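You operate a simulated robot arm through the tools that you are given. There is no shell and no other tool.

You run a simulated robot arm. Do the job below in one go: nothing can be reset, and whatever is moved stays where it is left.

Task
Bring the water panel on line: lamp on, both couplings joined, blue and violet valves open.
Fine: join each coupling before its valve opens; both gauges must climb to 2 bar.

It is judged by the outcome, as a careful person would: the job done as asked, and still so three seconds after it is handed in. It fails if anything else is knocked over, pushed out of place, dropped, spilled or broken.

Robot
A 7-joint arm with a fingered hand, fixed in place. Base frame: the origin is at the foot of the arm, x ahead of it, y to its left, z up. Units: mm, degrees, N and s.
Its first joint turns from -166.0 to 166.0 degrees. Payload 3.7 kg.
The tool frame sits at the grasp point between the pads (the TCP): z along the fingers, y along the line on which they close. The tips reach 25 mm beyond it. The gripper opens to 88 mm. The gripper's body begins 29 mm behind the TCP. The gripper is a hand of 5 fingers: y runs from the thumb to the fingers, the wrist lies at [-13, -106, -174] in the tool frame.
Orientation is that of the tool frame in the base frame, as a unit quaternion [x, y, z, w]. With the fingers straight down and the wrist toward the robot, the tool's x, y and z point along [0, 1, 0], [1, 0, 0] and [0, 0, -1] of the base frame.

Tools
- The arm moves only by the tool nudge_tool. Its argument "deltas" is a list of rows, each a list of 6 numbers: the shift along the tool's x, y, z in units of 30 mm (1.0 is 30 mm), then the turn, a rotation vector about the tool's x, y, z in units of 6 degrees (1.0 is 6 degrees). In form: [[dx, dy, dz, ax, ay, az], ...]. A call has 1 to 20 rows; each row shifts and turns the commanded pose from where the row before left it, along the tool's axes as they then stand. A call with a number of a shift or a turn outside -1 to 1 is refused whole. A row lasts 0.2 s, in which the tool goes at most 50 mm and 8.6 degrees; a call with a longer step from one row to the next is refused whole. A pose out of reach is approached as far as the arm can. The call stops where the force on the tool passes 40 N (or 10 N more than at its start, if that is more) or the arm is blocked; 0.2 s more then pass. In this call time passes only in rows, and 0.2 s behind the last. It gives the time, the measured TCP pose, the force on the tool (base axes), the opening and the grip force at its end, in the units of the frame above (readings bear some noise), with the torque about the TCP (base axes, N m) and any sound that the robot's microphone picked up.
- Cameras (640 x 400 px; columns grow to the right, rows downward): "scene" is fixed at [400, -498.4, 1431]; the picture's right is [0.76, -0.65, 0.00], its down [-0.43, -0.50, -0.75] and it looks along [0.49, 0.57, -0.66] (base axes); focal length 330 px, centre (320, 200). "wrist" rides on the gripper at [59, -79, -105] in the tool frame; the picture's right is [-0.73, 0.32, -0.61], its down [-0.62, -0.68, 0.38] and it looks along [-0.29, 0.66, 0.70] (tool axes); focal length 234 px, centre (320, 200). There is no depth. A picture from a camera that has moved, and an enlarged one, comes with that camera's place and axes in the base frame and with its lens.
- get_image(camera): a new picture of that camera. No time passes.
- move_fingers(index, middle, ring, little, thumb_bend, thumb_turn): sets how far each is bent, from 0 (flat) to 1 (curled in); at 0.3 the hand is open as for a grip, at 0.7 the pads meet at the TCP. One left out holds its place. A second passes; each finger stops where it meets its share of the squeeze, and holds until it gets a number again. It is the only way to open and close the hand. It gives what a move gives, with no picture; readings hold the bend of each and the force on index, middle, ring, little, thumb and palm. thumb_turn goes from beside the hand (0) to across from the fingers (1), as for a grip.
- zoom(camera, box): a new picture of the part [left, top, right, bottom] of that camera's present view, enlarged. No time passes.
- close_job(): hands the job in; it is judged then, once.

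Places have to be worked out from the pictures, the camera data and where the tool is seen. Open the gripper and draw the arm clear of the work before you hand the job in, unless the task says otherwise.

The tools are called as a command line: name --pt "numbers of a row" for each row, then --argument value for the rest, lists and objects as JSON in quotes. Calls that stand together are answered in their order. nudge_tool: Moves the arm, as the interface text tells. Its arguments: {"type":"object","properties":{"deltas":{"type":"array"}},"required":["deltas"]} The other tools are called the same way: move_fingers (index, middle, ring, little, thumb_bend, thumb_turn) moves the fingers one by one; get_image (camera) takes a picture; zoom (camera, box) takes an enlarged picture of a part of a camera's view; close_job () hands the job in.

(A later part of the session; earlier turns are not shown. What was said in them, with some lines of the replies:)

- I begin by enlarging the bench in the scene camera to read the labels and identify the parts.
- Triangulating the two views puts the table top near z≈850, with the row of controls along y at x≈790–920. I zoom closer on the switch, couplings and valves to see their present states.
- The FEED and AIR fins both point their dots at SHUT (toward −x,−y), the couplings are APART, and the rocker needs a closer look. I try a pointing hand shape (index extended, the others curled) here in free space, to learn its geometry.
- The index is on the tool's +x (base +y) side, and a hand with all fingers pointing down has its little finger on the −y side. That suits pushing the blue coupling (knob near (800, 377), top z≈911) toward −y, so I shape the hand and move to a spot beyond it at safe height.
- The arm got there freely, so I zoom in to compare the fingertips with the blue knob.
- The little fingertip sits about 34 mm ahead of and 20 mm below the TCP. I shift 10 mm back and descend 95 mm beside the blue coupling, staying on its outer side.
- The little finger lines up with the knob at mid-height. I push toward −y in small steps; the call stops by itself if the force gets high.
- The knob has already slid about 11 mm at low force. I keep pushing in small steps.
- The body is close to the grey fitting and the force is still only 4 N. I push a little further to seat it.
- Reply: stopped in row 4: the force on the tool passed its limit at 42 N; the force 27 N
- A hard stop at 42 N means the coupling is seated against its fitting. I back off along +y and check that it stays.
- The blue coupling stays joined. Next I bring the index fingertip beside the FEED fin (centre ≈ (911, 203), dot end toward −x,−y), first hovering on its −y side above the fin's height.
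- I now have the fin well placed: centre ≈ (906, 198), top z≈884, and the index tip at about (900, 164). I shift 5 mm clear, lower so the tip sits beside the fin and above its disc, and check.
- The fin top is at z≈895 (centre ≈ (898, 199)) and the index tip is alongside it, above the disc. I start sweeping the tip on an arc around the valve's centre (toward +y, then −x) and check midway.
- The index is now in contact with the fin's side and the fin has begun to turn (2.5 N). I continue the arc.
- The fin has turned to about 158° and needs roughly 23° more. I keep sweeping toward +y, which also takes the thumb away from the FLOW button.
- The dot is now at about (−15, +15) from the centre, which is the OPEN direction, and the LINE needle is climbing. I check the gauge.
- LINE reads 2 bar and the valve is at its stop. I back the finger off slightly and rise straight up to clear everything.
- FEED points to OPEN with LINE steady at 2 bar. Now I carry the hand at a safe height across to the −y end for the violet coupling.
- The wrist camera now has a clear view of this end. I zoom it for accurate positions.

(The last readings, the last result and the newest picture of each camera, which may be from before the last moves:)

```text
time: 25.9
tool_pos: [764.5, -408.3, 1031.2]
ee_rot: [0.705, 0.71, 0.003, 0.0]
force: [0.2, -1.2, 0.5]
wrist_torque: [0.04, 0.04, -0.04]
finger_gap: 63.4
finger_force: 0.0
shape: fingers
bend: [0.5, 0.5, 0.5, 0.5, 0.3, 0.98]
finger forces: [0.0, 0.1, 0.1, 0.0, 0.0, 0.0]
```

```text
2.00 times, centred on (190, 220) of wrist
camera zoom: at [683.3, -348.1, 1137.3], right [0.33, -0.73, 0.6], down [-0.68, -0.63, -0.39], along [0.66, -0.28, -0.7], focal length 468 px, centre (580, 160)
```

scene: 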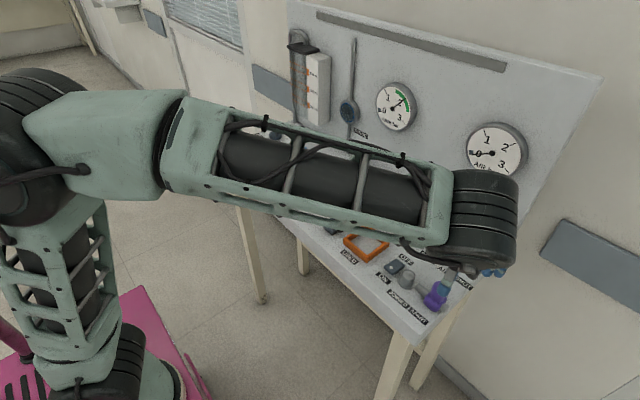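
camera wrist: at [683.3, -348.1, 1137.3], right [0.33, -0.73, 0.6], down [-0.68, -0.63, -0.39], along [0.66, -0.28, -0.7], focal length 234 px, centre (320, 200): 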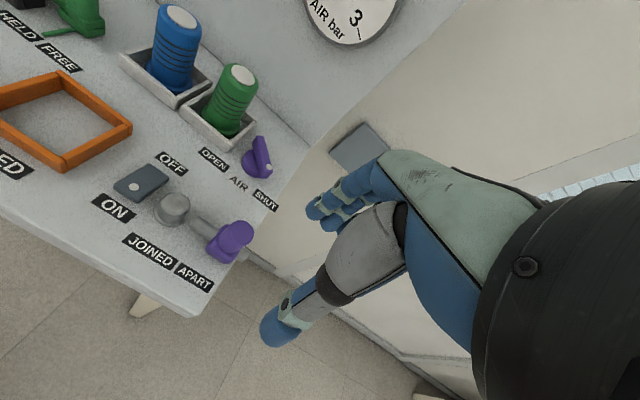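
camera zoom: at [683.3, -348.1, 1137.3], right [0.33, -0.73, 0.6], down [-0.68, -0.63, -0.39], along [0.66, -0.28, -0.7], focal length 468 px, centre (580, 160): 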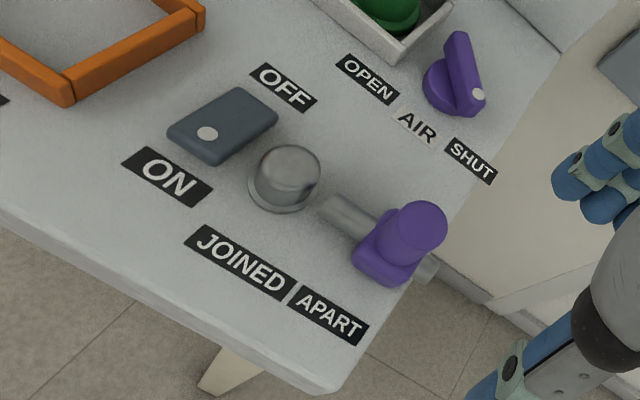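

The violet knob is at about (791, −375), with the AIR valve centre near (911, −341) and the rocker near (793, −270). I move outward to y≈−458 and descend beside the violet knob.

nudge_tool --pt "-0.85 0 0 0 0 0" --pt "-0.85 0 0 0 0 0" --pt "0 0 0.8 0 0 0" --pt "0 0 0.8 0 0 0" --pt "0 0 0.8 0 0 0" --pt "0 0 0.8 0 0 0" --pt "0 0 0.75 0 0 0" --pt "0 0 0 0 0 0"

get_image --camera "wrist"

zoom --camera "scene" --box '[370, 220, 520, 340]'

```text
time: 27.7
tool_pos: [767.0, -457.4, 913.4]
ee_rot: [0.705, 0.709, 0.003, 0.0]
force: [0.3, 0.4, -0.8]
wrist_torque: [-0.01, 0.01, -0.03]
finger_gap: 63.4
finger_force: 0.0
shape: fingers
bend: [0.5, 0.5, 0.5, 0.5, 0.3, 0.98]
finger forces: [0.1, 0.1, 0.1, 0.0, 0.0, 0.0]
```

```text
taken
camera wrist: at [684.7, -398.2, 1018.2], right [0.33, -0.73, 0.6], down [-0.68, -0.63, -0.39], along [0.66, -0.28, -0.7], focal length 234 px, centre (320, 200)
```

wrist: 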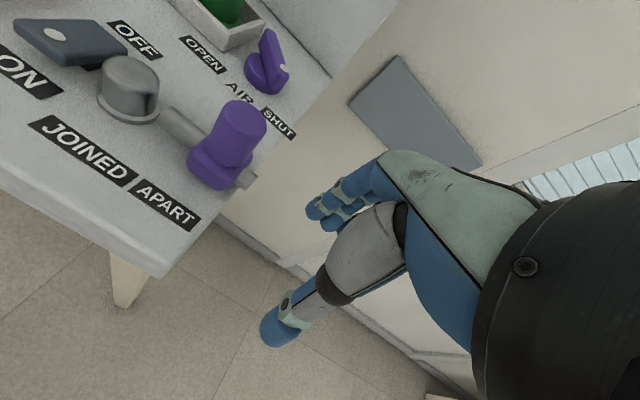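

```text
3.33 times, centred on (445, 280) of scene
camera zoom: at [400.0, -498.4, 1431.0], right [0.76, -0.65, 0.0], down [-0.43, -0.5, -0.75], along [0.49, 0.57, -0.66], focal length 1101 px, centre (-97, -67)
```

zoom: 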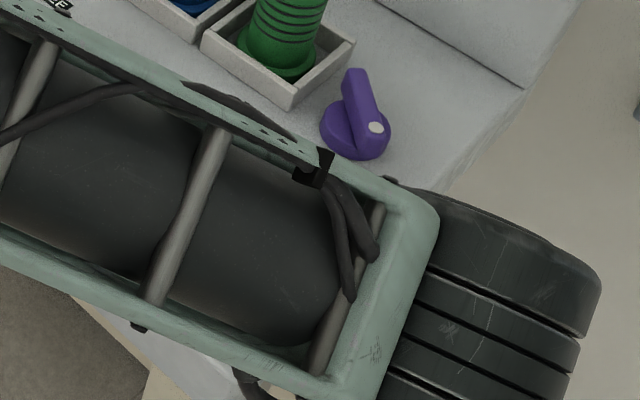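

The index tip is lined up with the violet knob's height and x, about 45–50 mm short of it. I push toward +y.

nudge_tool --pt "0.5 0 0 0 0 0" --pt "0.5 0 0 0 0 0" --pt "0.3 0 0 0 0 0" --pt "0.2 0 0 0 0 0" --pt "0.2 0 0 0 0 0" --pt "0.2 0 0 0 0 0" --pt "0 0 0 0 0 0"

get_image --camera "wrist"

```text
time: 29.3
tool_pos: [763.3, -401.4, 913.0]
ee_rot: [0.705, 0.709, 0.003, -0.001]
force: [-0.1, -2.8, 2.4]
wrist_torque: [0.01, -0.02, -0.1]
finger_gap: 63.7
finger_force: 1.1
shape: fingers
bend: [0.5, 0.5, 0.5, 0.5, 0.3, 0.98]
finger forces: [2.8, 0.1, 0.0, 0.2, 0.0, 0.0]
```

```text
taken
camera wrist: at [683.4, -341.6, 1017.9], right [0.33, -0.73, 0.6], down [-0.68, -0.63, -0.39], along [0.66, -0.28, -0.7], focal length 234 px, centre (320, 200)
```

wrist: 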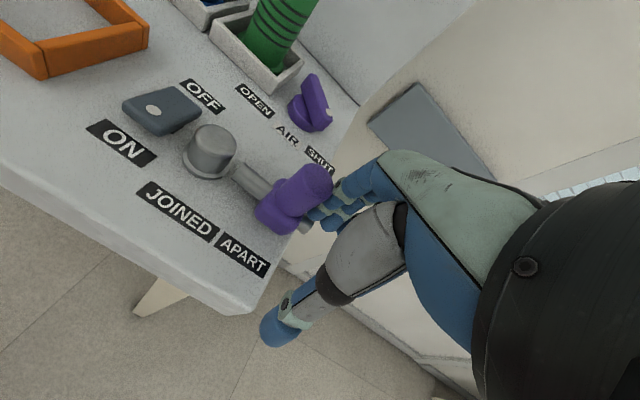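

The index is in contact and the coupling is moving. I continue in small steps until it seats.

nudge_tool --pt "0.2 0 0 0 0 0" --pt "0.2 0 0 0 0 0" --pt "0.2 0 0 0 0 0" --pt "0.15 0 0 0 0 0" --pt "0 0 0 0 0 0"

get_image --camera "wrist"

```text
time: 30.5
tool_pos: [764.3, -377.9, 913.6]
ee_rot: [0.705, 0.709, 0.003, 0.0]
force: [1.0, -0.6, 0.3]
wrist_torque: [0.01, 0.03, 0.02]
finger_gap: 63.3
finger_force: 0.5
shape: fingers
bend: [0.5, 0.5, 0.5, 0.5, 0.3, 0.98]
finger forces: [0.2, 0.0, 0.1, 0.1, 0.1, 0.1]
```

```text
taken
camera wrist: at [683.6, -320.1, 1018.2], right [0.33, -0.73, 0.6], down [-0.68, -0.63, -0.39], along [0.66, -0.28, -0.7], focal length 234 px, centre (320, 200)
```

wrist: 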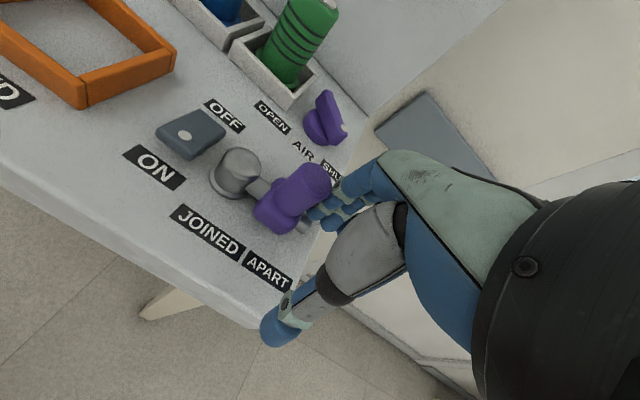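

The rod is entering the fitting with a small gap left. I keep pushing until the firm stop.

nudge_tool --pt "0.15 0 0 0 0 0" --pt "0.15 0 0 0 0 0" --pt "0.15 0 0 0 0 0" --pt "0.15 0 0 0 0 0" --pt "0.15 0 0 0 0 0" --pt "0.15 0 0 0 0 0"

get_image --camera "wrist"

```text
time: 31.9
tool_pos: [763.1, -361.4, 914.0]
ee_rot: [0.711, 0.704, 0.002, 0.003]
force: [2.4, -24.7, -2.7]
wrist_torque: [0.1, 0.06, -0.79]
finger_gap: 66.3
finger_force: 12.1
shape: fingers
bend: [0.47, 0.5, 0.5, 0.5, 0.3, 0.98]
finger forces: [24.1, 0.0, 0.0, 0.0, 0.1, 0.1]
stopped in row 6: the force on the tool passed its limit at 43 N (the readings are from after the stop); the commanded pose is now the measured one
```

```text
taken
camera wrist: at [682.0, -300.6, 1018.5], right [0.31, -0.73, 0.61], down [-0.68, -0.62, -0.39], along [0.66, -0.3, -0.69], focal length 234 px, centre (320, 200)
```

wrist: 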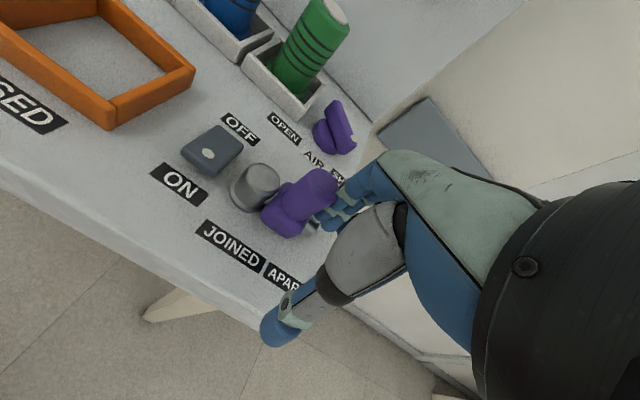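

A firm stop at 43 N shows the violet coupling is seated. I back off, rise, and check it stays joined.

nudge_tool --pt "-0.4 0 0 0 0 0" --pt "-0.8 0 0 0 0 0" --pt "-0.3 0 -0.8 0 0 0" --pt "0 0 -1 0 0 0" --pt "0 0 -1 0 0 0" --pt "0 0 -1 0 0 0" --pt "0 0 0 0 0 0"

move_fingers --thumb_bend 1 --thumb_turn 1

get_image --camera "wrist"

zoom --camera "wrist" --box '[80, 100, 300, 300]'

get_image --camera "scene"

```text
time: 33.5
tool_pos: [762.5, -402.5, 1027.4]
ee_rot: [0.707, 0.707, 0.002, 0.002]
force: [0.2, 0.1, 0.6]
wrist_torque: [-0.03, 0.01, 0.04]
finger_gap: 63.8
finger_force: 0.0
shape: fingers
bend: [0.5, 0.5, 0.5, 0.5, 0.3, 0.98]
finger forces: [0.1, 0.1, 0.1, 0.1, 0.0, 0.0]
```

```text
time: 34.5
tool_pos: [763.0, -402.8, 1028.3]
ee_rot: [0.708, 0.706, 0.002, 0.002]
force: [0.9, 0.1, 0.0]
wrist_torque: [0.02, -0.01, 0.02]
finger_gap: 11.0
finger_force: 0.2
shape: fingers
bend: [0.45, 0.5, 0.5, 0.5, 0.93, 1.0]
finger forces: [0.0, 0.0, 0.0, 0.0, 0.0, 0.1]
```

```text
taken
camera wrist: at [681.3, -342.0, 1132.7], right [0.32, -0.73, 0.61], down [-0.68, -0.62, -0.39], along [0.66, -0.29, -0.69], focal length 234 px, centre (320, 200)
```

wrist: 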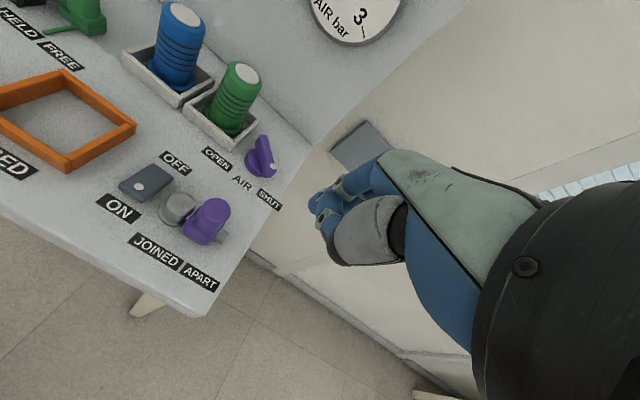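

```text
2.00 times, centred on (190, 200) of wrist
camera zoom: at [681.3, -342.0, 1132.7], right [0.32, -0.73, 0.61], down [-0.68, -0.62, -0.39], along [0.66, -0.29, -0.69], focal length 468 px, centre (580, 200)
```

zoom: 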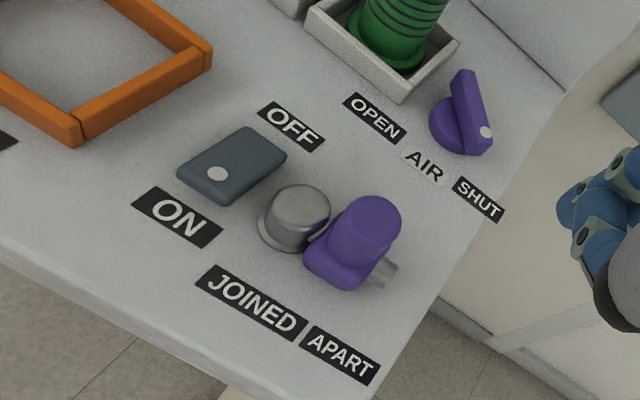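

```text
taken
```

scene: 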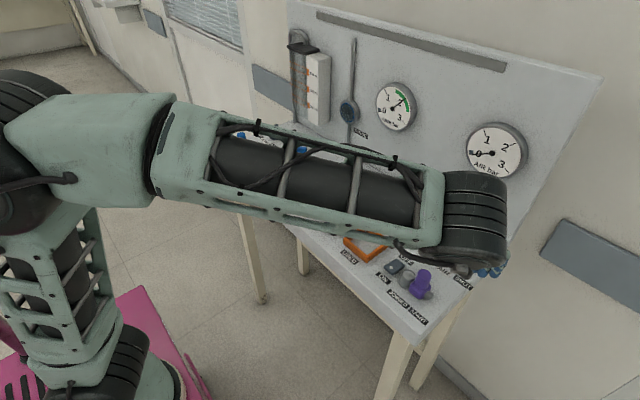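

The violet coupling stays joined. With the thumb curled it will clear the violet knob, so I relax it slightly off the index and move to hover on the −y side of the AIR valve.

move_fingers --index 0.5 --thumb_bend 0.8

nudge_tool --pt "0.1 0.94 0 0 0 0" --pt "0.1 0.94 0 0 0 0" --pt "0.1 0.94 0 0 0 0" --pt "0.1 0.94 0 0 0 0" --pt "0 0 0.9 0 0 0" --pt "0 0 0.9 0 0 0" --pt "0 0 0.9 0 0 0" --pt "0 0 0 0 0 0"

get_image --camera "wrist"

zoom --camera "wrist" --box '[180, 100, 420, 320]'

get_image --camera "scene"

```text
time: 35.5
tool_pos: [761.9, -402.1, 1028.6]
ee_rot: [0.708, 0.706, 0.002, 0.002]
force: [0.0, 0.1, 0.1]
wrist_torque: [0.03, 0.0, 0.01]
finger_gap: 6.8
finger_force: 0.1
shape: fingers
bend: [0.5, 0.5, 0.5, 0.5, 0.8, 1.0]
finger forces: [0.1, 0.0, 0.0, 0.0, 0.0, 0.0]
```

```text
time: 37.3
tool_pos: [875.3, -392.1, 947.5]
ee_rot: [0.707, 0.707, 0.002, 0.002]
force: [0.3, 0.2, 0.1]
wrist_torque: [-0.02, 0.03, 0.0]
finger_gap: 7.1
finger_force: 0.0
shape: fingers
bend: [0.5, 0.5, 0.5, 0.5, 0.8, 1.0]
finger forces: [0.1, 0.0, 0.0, 0.0, 0.0, 0.1]
```

```text
taken
camera wrist: at [795.6, -331.6, 1051.8], right [0.32, -0.73, 0.61], down [-0.68, -0.62, -0.39], along [0.66, -0.29, -0.69], focal length 234 px, centre (320, 200)
```

wrist: 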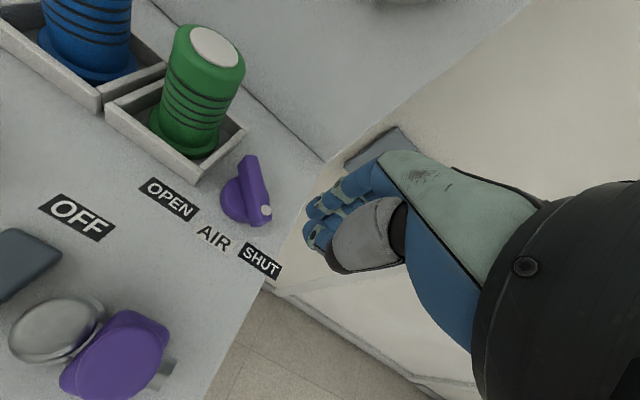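

```text
1.82 times, centred on (300, 210) of wrist
camera zoom: at [795.6, -331.6, 1051.8], right [0.32, -0.73, 0.61], down [-0.68, -0.62, -0.39], along [0.66, -0.29, -0.69], focal length 426 px, centre (356, 182)
```

zoom: 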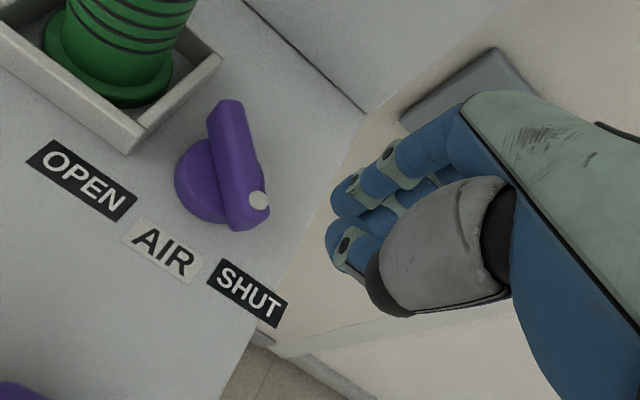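

```text
taken
```

scene: 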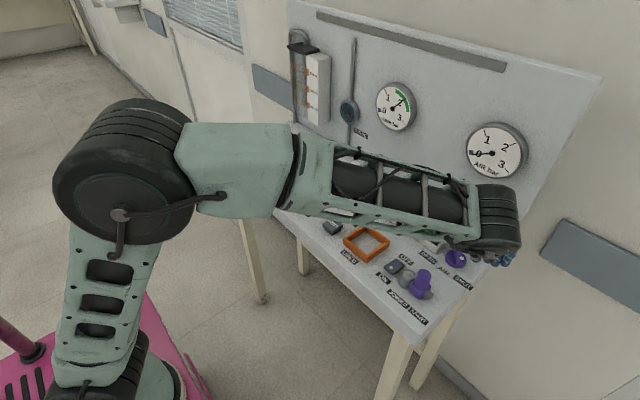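

The curled thumb sits too near the index tip, so I set it to 0.6, which leaves room for both the fin and the violet knob, and look again.

move_fingers --thumb_bend 0.58

zoom --camera "wrist" --box '[180, 100, 420, 320]'

zoom --camera "scene" --box '[400, 210, 540, 320]'

```text
time: 38.3
tool_pos: [875.7, -392.0, 947.2]
ee_rot: [0.708, 0.706, 0.002, 0.002]
force: [-1.0, 0.5, 0.0]
wrist_torque: [-0.02, 0.03, -0.01]
finger_gap: 33.5
finger_force: 0.0
shape: fingers
bend: [0.5, 0.5, 0.5, 0.5, 0.57, 1.0]
finger forces: [0.0, 0.0, 0.0, 0.1, 0.0, 0.0]
```

```text
1.82 times, centred on (300, 210) of wrist
camera zoom: at [795.5, -331.7, 1052.1], right [0.32, -0.73, 0.61], down [-0.68, -0.62, -0.39], along [0.66, -0.29, -0.69], focal length 426 px, centre (356, 182)
```

zoom: 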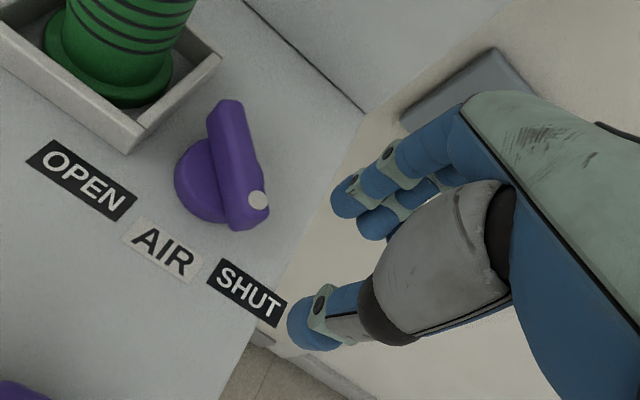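

```text
3.64 times, centred on (470, 265) of scene
camera zoom: at [400.0, -498.4, 1431.0], right [0.76, -0.65, 0.0], down [-0.43, -0.5, -0.75], along [0.49, 0.57, -0.66], focal length 1201 px, centre (-226, -36)
```

zoom: 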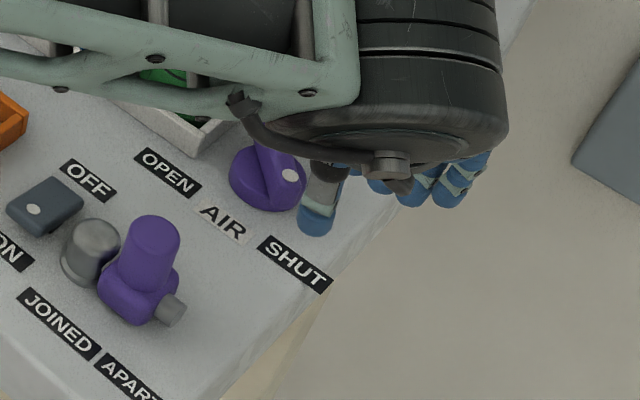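

The AIR fin's centre is about (914, −342), so the tip path relative to it can repeat the FEED one. I move 8 mm forward and descend to the same height as before (TCP z≈901).

nudge_tool --pt "0 0.27 0 0 0 0" --pt "0 0 0.6 0 0 0" --pt "0 0 0.6 0 0 0" --pt "0 0 0.35 0 0 0" --pt "0 0 0 0 0 0"

zoom --camera "wrist" --box '[180, 100, 420, 320]'

zoom --camera "scene" --box '[400, 210, 540, 320]'

```text
time: 39.5
tool_pos: [882.7, -391.8, 900.5]
ee_rot: [0.708, 0.707, 0.002, 0.001]
force: [0.4, 0.2, -0.4]
wrist_torque: [0.02, 0.01, 0.03]
finger_gap: 33.6
finger_force: 0.0
shape: fingers
bend: [0.5, 0.5, 0.5, 0.5, 0.57, 1.0]
finger forces: [0.1, 0.0, 0.0, 0.1, 0.0, 0.0]
```

```text
1.82 times, centred on (300, 210) of wrist
camera zoom: at [802.8, -331.1, 1005.6], right [0.32, -0.73, 0.61], down [-0.68, -0.62, -0.39], along [0.66, -0.29, -0.69], focal length 426 px, centre (356, 182)
```

zoom: 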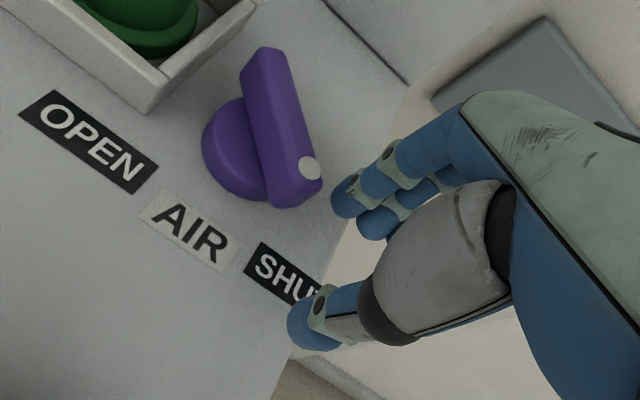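

```text
3.64 times, centred on (470, 265) of scene
camera zoom: at [400.0, -498.4, 1431.0], right [0.76, -0.65, 0.0], down [-0.43, -0.5, -0.75], along [0.49, 0.57, -0.66], focal length 1201 px, centre (-226, -36)
```

zoom: 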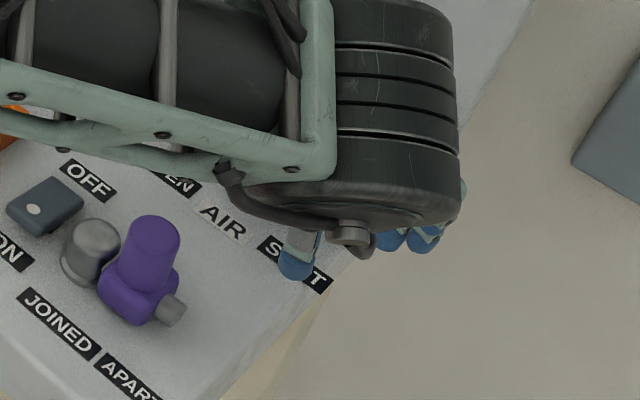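

The tip is beside the AIR fin, clear of it by a few mm. I begin the same arc: +y into contact, then curving toward −x.

nudge_tool --pt "0.2 0 0 0 0 0" --pt "0.2 0 0 0 0 0" --pt "0.15 0 0 0 0 0" --pt "0.04 -0.17 0 0 0 0" --pt "0.08 -0.18 0 0 0 0" --pt "0 0 0 0 0 0"

zoom --camera "wrist" --box '[180, 100, 420, 320]'

```text
time: 40.9
tool_pos: [874.4, -371.1, 900.3]
ee_rot: [0.708, 0.707, 0.002, 0.002]
force: [0.2, -0.7, -0.7]
wrist_torque: [0.02, -0.02, 0.0]
finger_gap: 34.1
finger_force: 0.4
shape: fingers
bend: [0.5, 0.5, 0.5, 0.5, 0.57, 1.0]
finger forces: [0.3, 0.0, 0.1, 0.0, 0.0, 0.0]
```

```text
1.82 times, centred on (300, 210) of wrist
camera zoom: at [793.4, -310.4, 1006.0], right [0.32, -0.73, 0.61], down [-0.68, -0.62, -0.39], along [0.66, -0.29, -0.69], focal length 426 px, centre (356, 182)
```

zoom: 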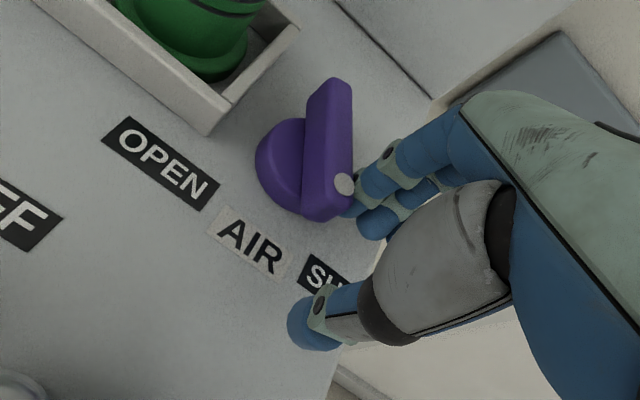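

The fin is turning. I continue the arc.

nudge_tool --pt "0.12 -0.16 0 0 0 0" --pt "0.15 -0.13 0 0 0 0" --pt "0.18 -0.1 0 0 0 0" --pt "0.18 -0.06 0 0 0 0" --pt "0 0 0 0 0 0"

zoom --camera "wrist" --box '[180, 100, 420, 320]'

get_image --camera "wrist"

get_image --camera "scene"

```text
time: 42.1
tool_pos: [860.6, -351.3, 901.0]
ee_rot: [0.708, 0.706, 0.001, 0.002]
force: [-1.4, -1.3, -0.7]
wrist_torque: [0.0, 0.01, 0.02]
finger_gap: 34.0
finger_force: 0.1
shape: fingers
bend: [0.5, 0.5, 0.5, 0.5, 0.57, 1.0]
finger forces: [0.3, 0.0, 0.1, 0.0, 0.0, 0.1]
```

```text
1.82 times, centred on (300, 210) of wrist
camera zoom: at [779.1, -290.8, 1005.3], right [0.32, -0.73, 0.61], down [-0.68, -0.62, -0.39], along [0.66, -0.29, -0.69], focal length 426 px, centre (356, 182)
```

zoom: 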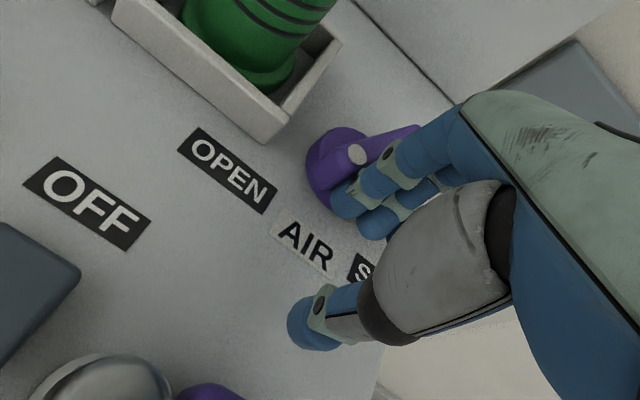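

```text
taken
camera wrist: at [779.1, -290.8, 1005.3], right [0.32, -0.73, 0.61], down [-0.68, -0.62, -0.39], along [0.66, -0.29, -0.69], focal length 234 px, centre (320, 200)
```

wrist: 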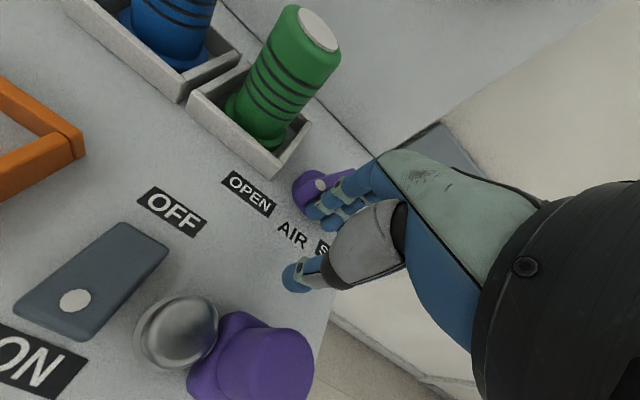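

```text
taken
```

scene: 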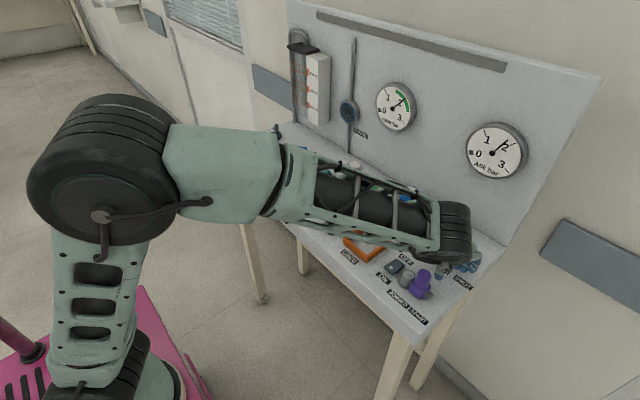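

The AIR needle is rising; the fin is near 155° and needs about 20° more. I finish the turn.

nudge_tool --pt "0.16 0 0 0 0 0" --pt "0.14 0.02 0 0 0 0" --pt "0.1 0.03 0 0 0 0" --pt "0 0 0 0 0 0"

zoom --camera "wrist" --box '[180, 100, 420, 320]'

zoom --camera "scene" --box '[360, 70, 540, 190]'

```text
time: 43.1
tool_pos: [861.0, -339.8, 901.8]
ee_rot: [0.708, 0.706, 0.002, 0.002]
force: [-5.1, -9.2, 0.7]
wrist_torque: [-0.05, -0.03, -0.23]
finger_gap: 29.4
finger_force: 4.6
shape: fingers
bend: [0.54, 0.5, 0.5, 0.5, 0.57, 1.0]
finger forces: [8.6, 0.0, 0.1, 0.0, 0.0, 0.0]
```

```text
1.82 times, centred on (300, 210) of wrist
camera zoom: at [781.0, -280.2, 1005.3], right [0.32, -0.73, 0.61], down [-0.68, -0.62, -0.39], along [0.66, -0.29, -0.69], focal length 426 px, centre (356, 182)
```

zoom: 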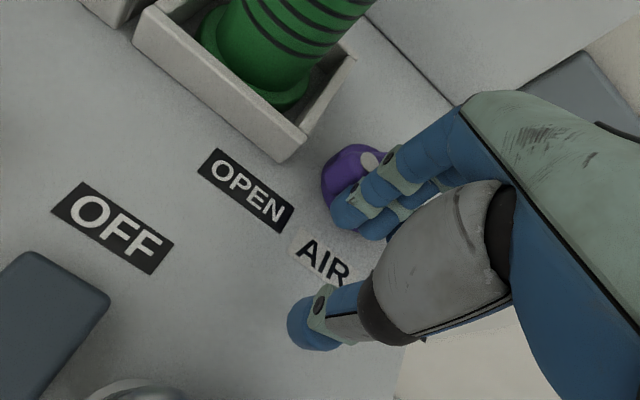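

```text
3.33 times, centred on (450, 130) of scene
camera zoom: at [400.0, -498.4, 1431.0], right [0.76, -0.65, 0.0], down [-0.43, -0.5, -0.75], along [0.49, 0.57, -0.66], focal length 1101 px, centre (-113, 433)
```

zoom: 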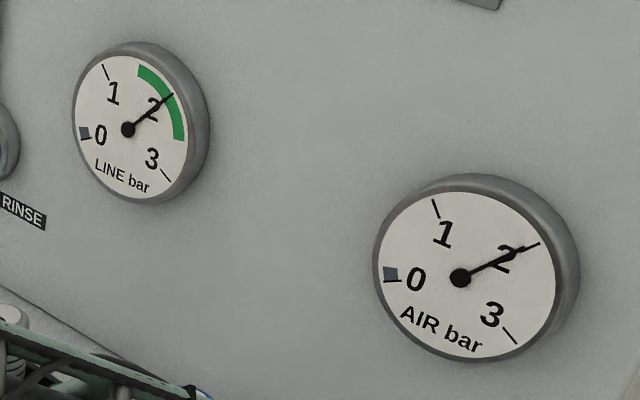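

Both gauges read 2 bar and AIR is at its stop. I back off gently and rise above the bench.

nudge_tool --pt "-0.2 -0.12 0 0 0 0" --pt "-0.12 -0.1 -0.4 0 0 0" --pt "0 0 -1 0 0 0" --pt "0 0 -1 0 0 0" --pt "0 0 -1 0 0 0" --pt "0 0 0 0 0 0"

get_image --camera "wrist"

zoom --camera "wrist" --box '[20, 120, 300, 360]'

```text
time: 44.5
tool_pos: [853.0, -349.5, 1003.0]
ee_rot: [0.708, 0.706, 0.001, 0.002]
force: [-0.1, 0.7, -0.5]
wrist_torque: [0.01, 0.02, 0.01]
finger_gap: 33.1
finger_force: 0.0
shape: fingers
bend: [0.5, 0.5, 0.5, 0.5, 0.57, 1.0]
finger forces: [0.0, 0.0, 0.1, 0.0, 0.1, 0.0]
```

```text
taken
camera wrist: at [772.8, -289.2, 1107.2], right [0.32, -0.73, 0.61], down [-0.68, -0.62, -0.39], along [0.66, -0.29, -0.69], focal length 234 px, centre (320, 200)
```

wrist: 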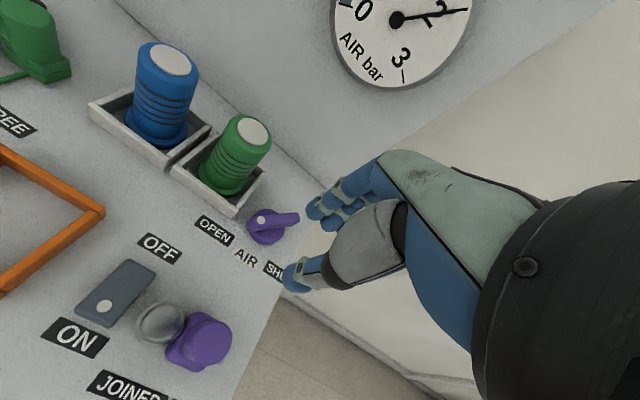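

```text
1.67 times, centred on (160, 240) of wrist
camera zoom: at [772.8, -289.2, 1107.2], right [0.32, -0.73, 0.61], down [-0.68, -0.62, -0.39], along [0.66, -0.29, -0.69], focal length 390 px, centre (587, 133)
```

zoom: 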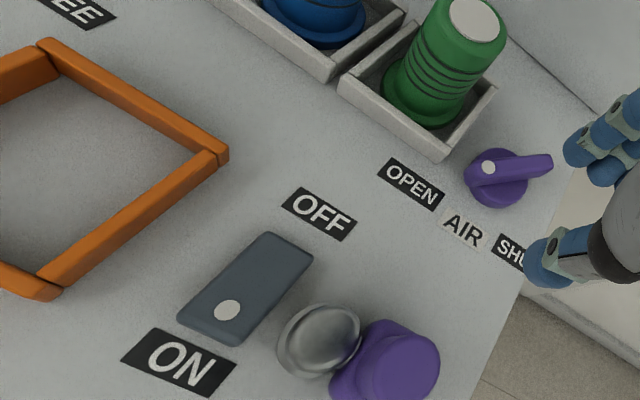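

All valves and couplings are done, and the rocker (slab x 773–815, y≈−272, ON end nearest me) is left. Next to the fitting and knob, the thumb is the most isolated finger, so I curl the others, extend the thumb, move above the switch and pitch the hand up 15° to lift the curled fingers.

move_fingers --index 1 --middle 1 --ring 1 --little 1 --thumb_bend 0.3 --thumb_turn 1

nudge_tool --pt "0.65 -0.28 0 0 0 0" --pt "0.65 -0.28 0 0 0 0" --pt "0.65 -0.28 0 0 0 0" --pt "0.65 -0.28 0 0 0 0" --pt "0 0 0 -0.5 0 0" --pt "0 0 0 -0.5 0 0" --pt "0 0 0 -0.5 0 0" --pt "0 0 0 -0.5 0 0" --pt "0 0 0 -0.5 0 0" --pt "0 0 0 0 0 0"

get_image --camera "wrist"

get_image --camera "scene"

```text
time: 45.5
tool_pos: [853.8, -350.1, 1001.6]
ee_rot: [0.708, 0.706, 0.002, 0.001]
force: [-1.0, 0.4, -0.6]
wrist_torque: [0.01, 0.01, -0.01]
finger_gap: 52.6
finger_force: 0.0
shape: fingers
bend: [1.0, 1.0, 1.0, 1.0, 0.3, 0.98]
finger forces: [0.0, 0.0, 0.0, 0.0, 0.1, 0.0]
```

```text
time: 47.7
tool_pos: [820.9, -271.8, 1003.0]
ee_rot: [0.701, 0.7, 0.094, 0.094]
force: [0.5, 0.4, 0.5]
wrist_torque: [-0.02, -0.01, 0.0]
finger_gap: 52.3
finger_force: 0.1
shape: fingers
bend: [1.0, 1.0, 1.0, 1.0, 0.3, 0.98]
finger forces: [0.1, 0.0, 0.0, 0.1, 0.0, 0.1]
```

```text
taken
camera wrist: at [715.9, -211.2, 1083.5], right [0.15, -0.73, 0.67], down [-0.56, -0.62, -0.55], along [0.82, -0.29, -0.5], focal length 234 px, centre (320, 200)
```

wrist: 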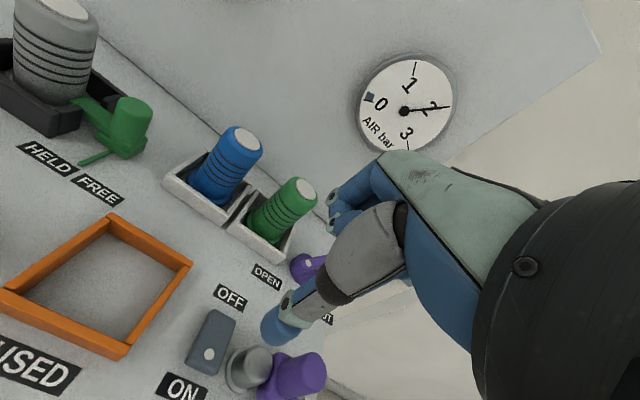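

```text
taken
```

scene: 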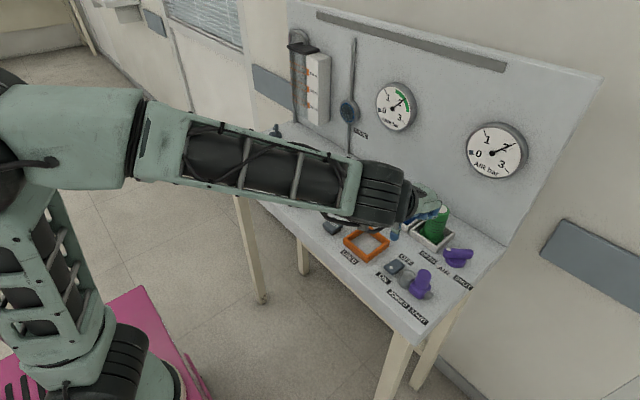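

The thumb appears roughly over the switch. I zoom both views to place its tip precisely.

zoom --camera "wrist" --box '[140, 220, 360, 400]'

zoom --camera "scene" --box '[360, 190, 460, 300]'

```text
2.22 times, centred on (250, 310) of wrist
camera zoom: at [715.9, -211.2, 1083.5], right [0.15, -0.73, 0.67], down [-0.56, -0.62, -0.55], along [0.82, -0.29, -0.5], focal length 520 px, centre (476, -44)
```

zoom: 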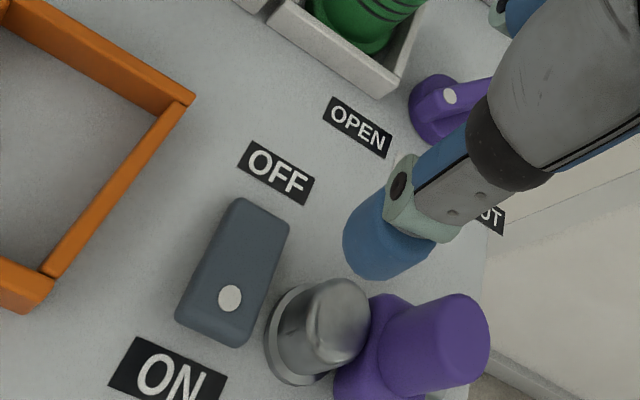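

```text
3.64 times, centred on (410, 245) of scene
camera zoom: at [400.0, -498.4, 1431.0], right [0.76, -0.65, 0.0], down [-0.43, -0.5, -0.75], along [0.49, 0.57, -0.66], focal length 1201 px, centre (-7, 36)
```

zoom: 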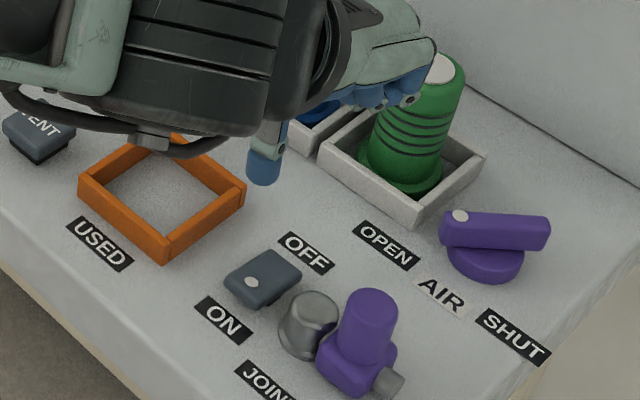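

Parallax shows the rocker's ON end is up (z≈875) and OFF end down (z≈868), so ON must be pressed at about (781, −271). The thumb tip is at about (770, −275, 966), so I shift and lower it to hover about 30 mm above.

nudge_tool --pt "0.06 -0.05 0.68 0 0 0" --pt "0.06 -0.05 0.68 0 0 0" --pt "0.05 -0.05 0.66 0 0 0" --pt "0 0 0 0 0 0"

zoom --camera "wrist" --box '[140, 220, 360, 400]'

zoom --camera "scene" --box '[360, 190, 460, 300]'

```text
time: 48.7
tool_pos: [834.4, -266.6, 943.1]
ee_rot: [0.702, 0.7, 0.094, 0.094]
force: [-0.7, 0.9, -0.3]
wrist_torque: [0.0, -0.01, -0.03]
finger_gap: 52.7
finger_force: 0.0
shape: fingers
bend: [1.0, 1.0, 1.0, 1.0, 0.3, 0.98]
finger forces: [0.0, 0.1, 0.0, 0.0, 0.0, 0.0]
```

```text
2.22 times, centred on (250, 310) of wrist
camera zoom: at [728.0, -206.5, 1023.6], right [0.15, -0.73, 0.67], down [-0.56, -0.62, -0.55], along [0.82, -0.29, -0.5], focal length 520 px, centre (476, -44)
```

zoom: 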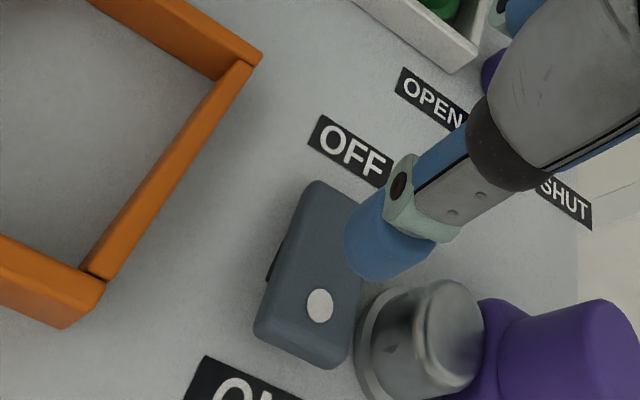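

```text
3.64 times, centred on (410, 245) of scene
camera zoom: at [400.0, -498.4, 1431.0], right [0.76, -0.65, 0.0], down [-0.43, -0.5, -0.75], along [0.49, 0.57, -0.66], focal length 1201 px, centre (-7, 36)
```

zoom: 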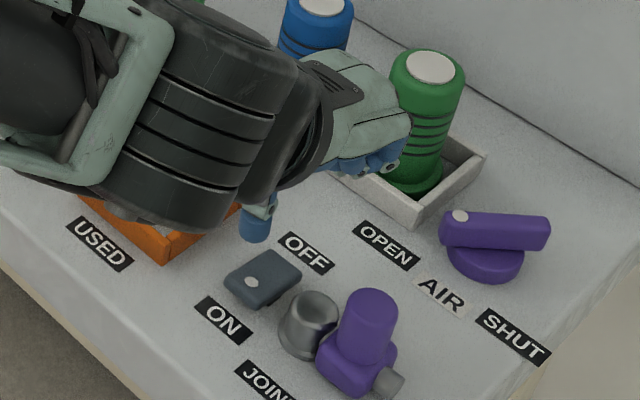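

The thumb tip (≈(782, −271, 906)) is right above the dot on the ON end. I lower it vertically in small steps and watch the force.

nudge_tool --pt "0 -0.05 0.161 0 0 0" --pt "0 -0.05 0.161 0 0 0" --pt "0 -0.05 0.161 0 0 0" --pt "0 -0.05 0.161 0 0 0" --pt "0 -0.05 0.161 0 0 0" --pt "0 0 0 0 0 0"

zoom --camera "wrist" --box '[140, 220, 360, 400]'

zoom --camera "scene" --box '[360, 190, 460, 300]'

```text
time: 50.1
tool_pos: [832.7, -265.0, 918.3]
ee_rot: [0.702, 0.7, 0.095, 0.094]
force: [0.4, -0.3, 0.6]
wrist_torque: [0.0, 0.02, -0.01]
finger_gap: 52.8
finger_force: 0.2
shape: fingers
bend: [1.0, 1.0, 1.0, 1.0, 0.3, 0.98]
finger forces: [0.1, 0.0, 0.0, 0.0, 0.0, 0.1]
```

```text
2.22 times, centred on (250, 310) of wrist
camera zoom: at [727.2, -205.6, 998.7], right [0.15, -0.73, 0.67], down [-0.56, -0.62, -0.55], along [0.82, -0.29, -0.5], focal length 520 px, centre (476, -44)
```

zoom: 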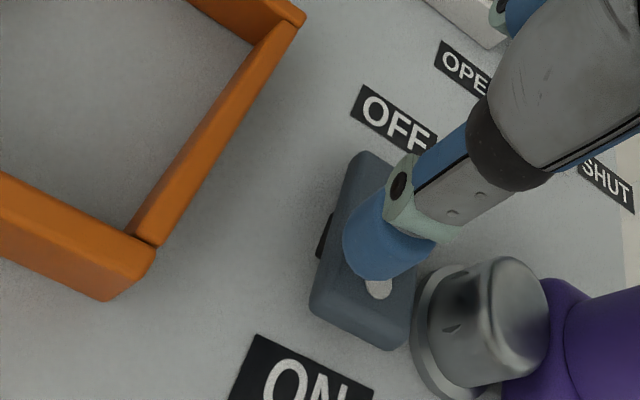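

```text
3.64 times, centred on (410, 245) of scene
camera zoom: at [400.0, -498.4, 1431.0], right [0.76, -0.65, 0.0], down [-0.43, -0.5, -0.75], along [0.49, 0.57, -0.66], focal length 1201 px, centre (-7, 36)
```

zoom: 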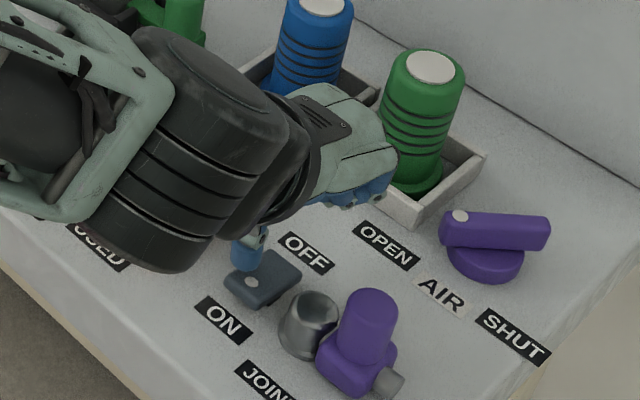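

The tip is just above the slab near the dot. I nudge 4 mm toward the ON end and press down.

nudge_tool --pt "-0.08 -0.17 0.08 0 0 0" --pt "0 -0.04 0.13 0 0 0" --pt "0 -0.04 0.13 0 0 0" --pt "0 -0.04 0.13 0 0 0" --pt "0 0 0 0 0 0"

zoom --camera "wrist" --box '[140, 220, 360, 400]'

get_image --camera "scene"

```text
time: 51.4
tool_pos: [828.4, -269.3, 906.6]
ee_rot: [0.701, 0.7, 0.097, 0.098]
force: [0.9, 1.2, 12.3]
wrist_torque: [0.04, 0.57, -0.07]
finger_gap: 53.6
finger_force: 5.8
shape: fingers
bend: [1.0, 1.0, 1.0, 1.0, 0.28, 0.98]
finger forces: [0.1, 0.1, 0.1, 0.1, 12.3, 0.1]
stopped in row 5: the force on the tool passed its limit at 41 N (the readings are from after the stop); the commanded pose is now the measured one
```

```text
2.22 times, centred on (250, 310) of wrist
camera zoom: at [722.2, -207.9, 986.6], right [0.14, -0.73, 0.67], down [-0.55, -0.62, -0.55], along [0.82, -0.29, -0.49], focal length 520 px, centre (476, -44)
```

zoom: 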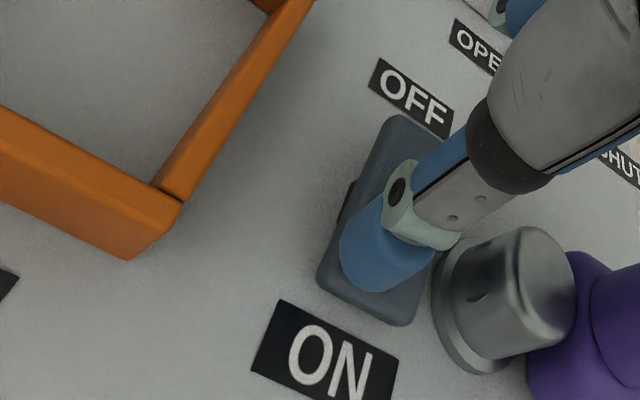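

```text
taken
```

scene: 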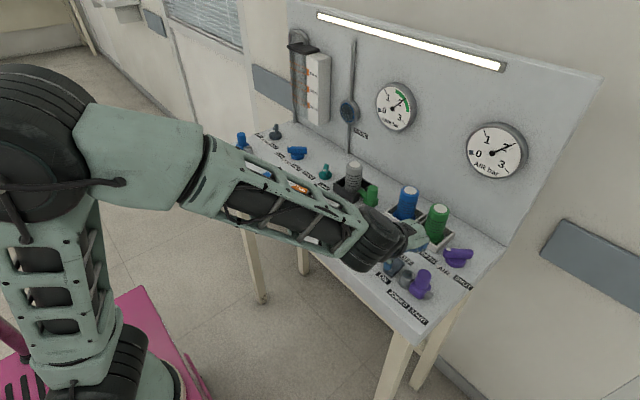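

The lamp bar at the top of the panel is lit. I lift straight up and draw the arm back from the bench.

nudge_tool --pt "0 0.06 -0.25 0 0 0" --pt "0 0.2 -0.8 0 0 0" --pt "0 0.2 -0.8 0 0 0" --pt "0 0.2 -0.8 0 0 0" --pt "0 0.2 -0.8 0 0 0" --pt "0 -0.5 -0.8 0 0 0" --pt "0 -0.9 -0.5 0 0 0" --pt "0 -0.9 -0.5 0 0 0" --pt "0.3 -0.9 -0.5 0 0 0" --pt "0.3 -0.9 -0.5 0 0 0" --pt "0.3 -0.9 -0.3 0 0 0" --pt "0.3 -0.9 -0.3 0 0 0" --pt "0.3 -0.9 -0.3 0 0 0" --pt "0.3 -0.9 -0.3 0 0 0" --pt "0 0 0 0 0 0"

move_fingers --index 0.3 --middle 0.3 --ring 0.3 --little 0.3 --thumb_bend 0.3

get_image --camera "scene"

get_image --camera "wrist"

```text
time: 54.6
tool_pos: [569.5, -215.2, 1064.9]
ee_rot: [0.701, 0.7, 0.096, 0.096]
force: [-0.2, -0.2, 0.3]
wrist_torque: [-0.02, -0.04, 0.0]
finger_gap: 52.8
finger_force: 0.0
shape: fingers
bend: [1.0, 1.0, 1.0, 1.0, 0.3, 0.98]
finger forces: [0.1, 0.0, 0.0, 0.0, 0.1, 0.0]
```

```text
time: 55.6
tool_pos: [569.2, -214.6, 1063.8]
ee_rot: [0.7, 0.701, 0.096, 0.096]
force: [0.5, -0.4, 0.5]
wrist_torque: [0.03, 0.0, -0.02]
finger_gap: 85.1
finger_force: 0.1
shape: fingers
bend: [0.3, 0.3, 0.3, 0.3, 0.3, 0.98]
finger forces: [0.1, 0.1, 0.1, 0.0, 0.1, 0.0]
```

```text
taken
```

scene: 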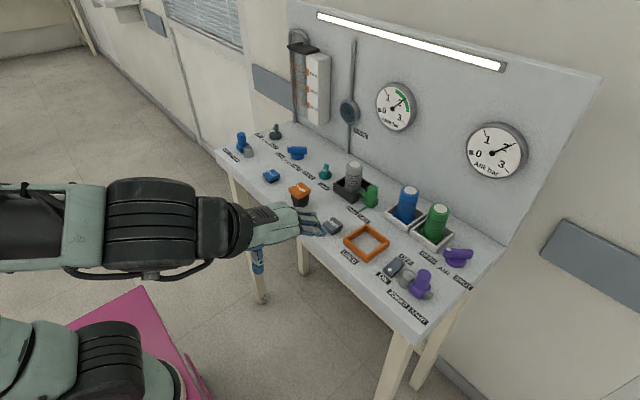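

```text
taken
camera wrist: at [464.3, -154.3, 1144.7], right [0.15, -0.73, 0.67], down [-0.55, -0.62, -0.55], along [0.82, -0.29, -0.49], focal length 234 px, centre (320, 200)
```

wrist: 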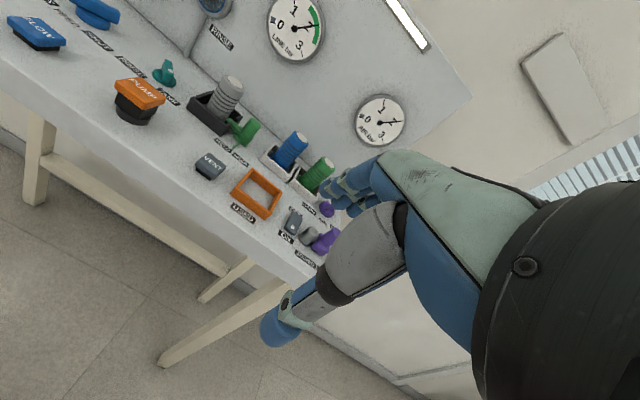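

Before handing in I check every element up close: couplings, valves, gauges and lamp.

zoom --camera "scene" --box '[360, 70, 540, 190]'

zoom --camera "scene" --box '[220, 110, 340, 200]'

zoom --camera "scene" --box '[330, 180, 490, 330]'

```text
3.33 times, centred on (450, 130) of scene
camera zoom: at [400.0, -498.4, 1431.0], right [0.76, -0.65, 0.0], down [-0.43, -0.5, -0.75], along [0.49, 0.57, -0.66], focal length 1101 px, centre (-113, 433)
```

zoom: 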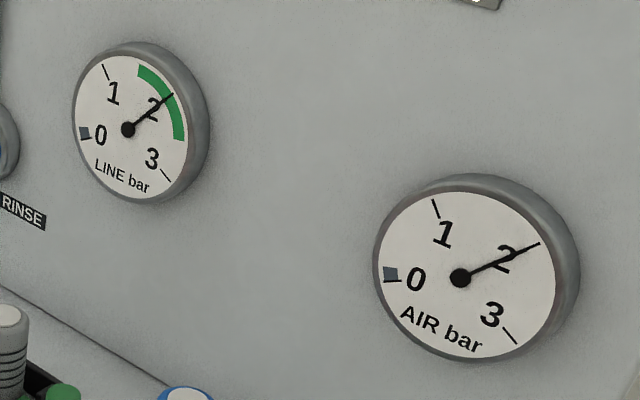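

```text
4.44 times, centred on (280, 155) of scene
camera zoom: at [400.0, -498.4, 1431.0], right [0.76, -0.65, 0.0], down [-0.43, -0.5, -0.75], along [0.49, 0.57, -0.66], focal length 1468 px, centre (498, 400)
```

zoom: 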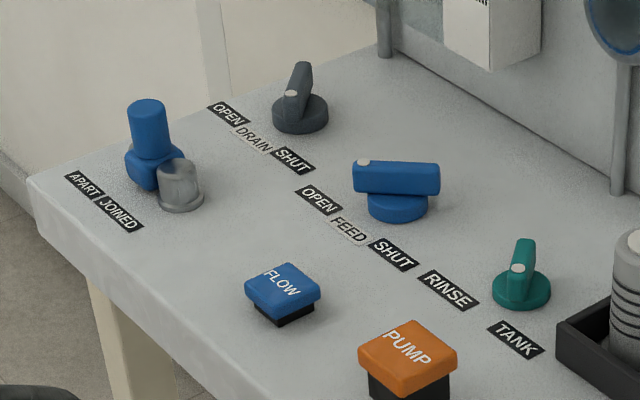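

```text
2.67 times, centred on (410, 255) of scene
camera zoom: at [400.0, -498.4, 1431.0], right [0.76, -0.65, 0.0], down [-0.43, -0.5, -0.75], along [0.49, 0.57, -0.66], focal length 881 px, centre (80, 53)
```

zoom: 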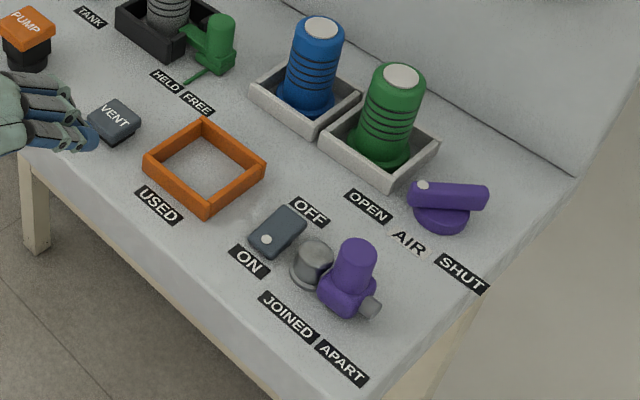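

The lamp is on, both couplings are joined, FEED and AIR are open, both gauges hold at 2 bar, and nothing else has moved. The hand is open and clear of the bench, so I hand the job in.

close_job

```text
The job is handed in.
```

The water panel is on line and I have handed the job in.

- **Couplings:** I pushed the blue and violet couplings home against their fittings before opening their valves. Both stayed joined when I let go.
- **Valves:** The blue FEED and violet AIR valves are both turned fully to OPEN.
- **Gauges:** LINE and AIR each climbed to 2 bar and were still there in the last picture before hand-in.
- **Lamp:** The switch is pressed to ON and the lamp bar at the top of the panel is lit.

The final pictures showed nothing else moved or knocked over. The hand was open and the arm clear of the bench when I handed it in.
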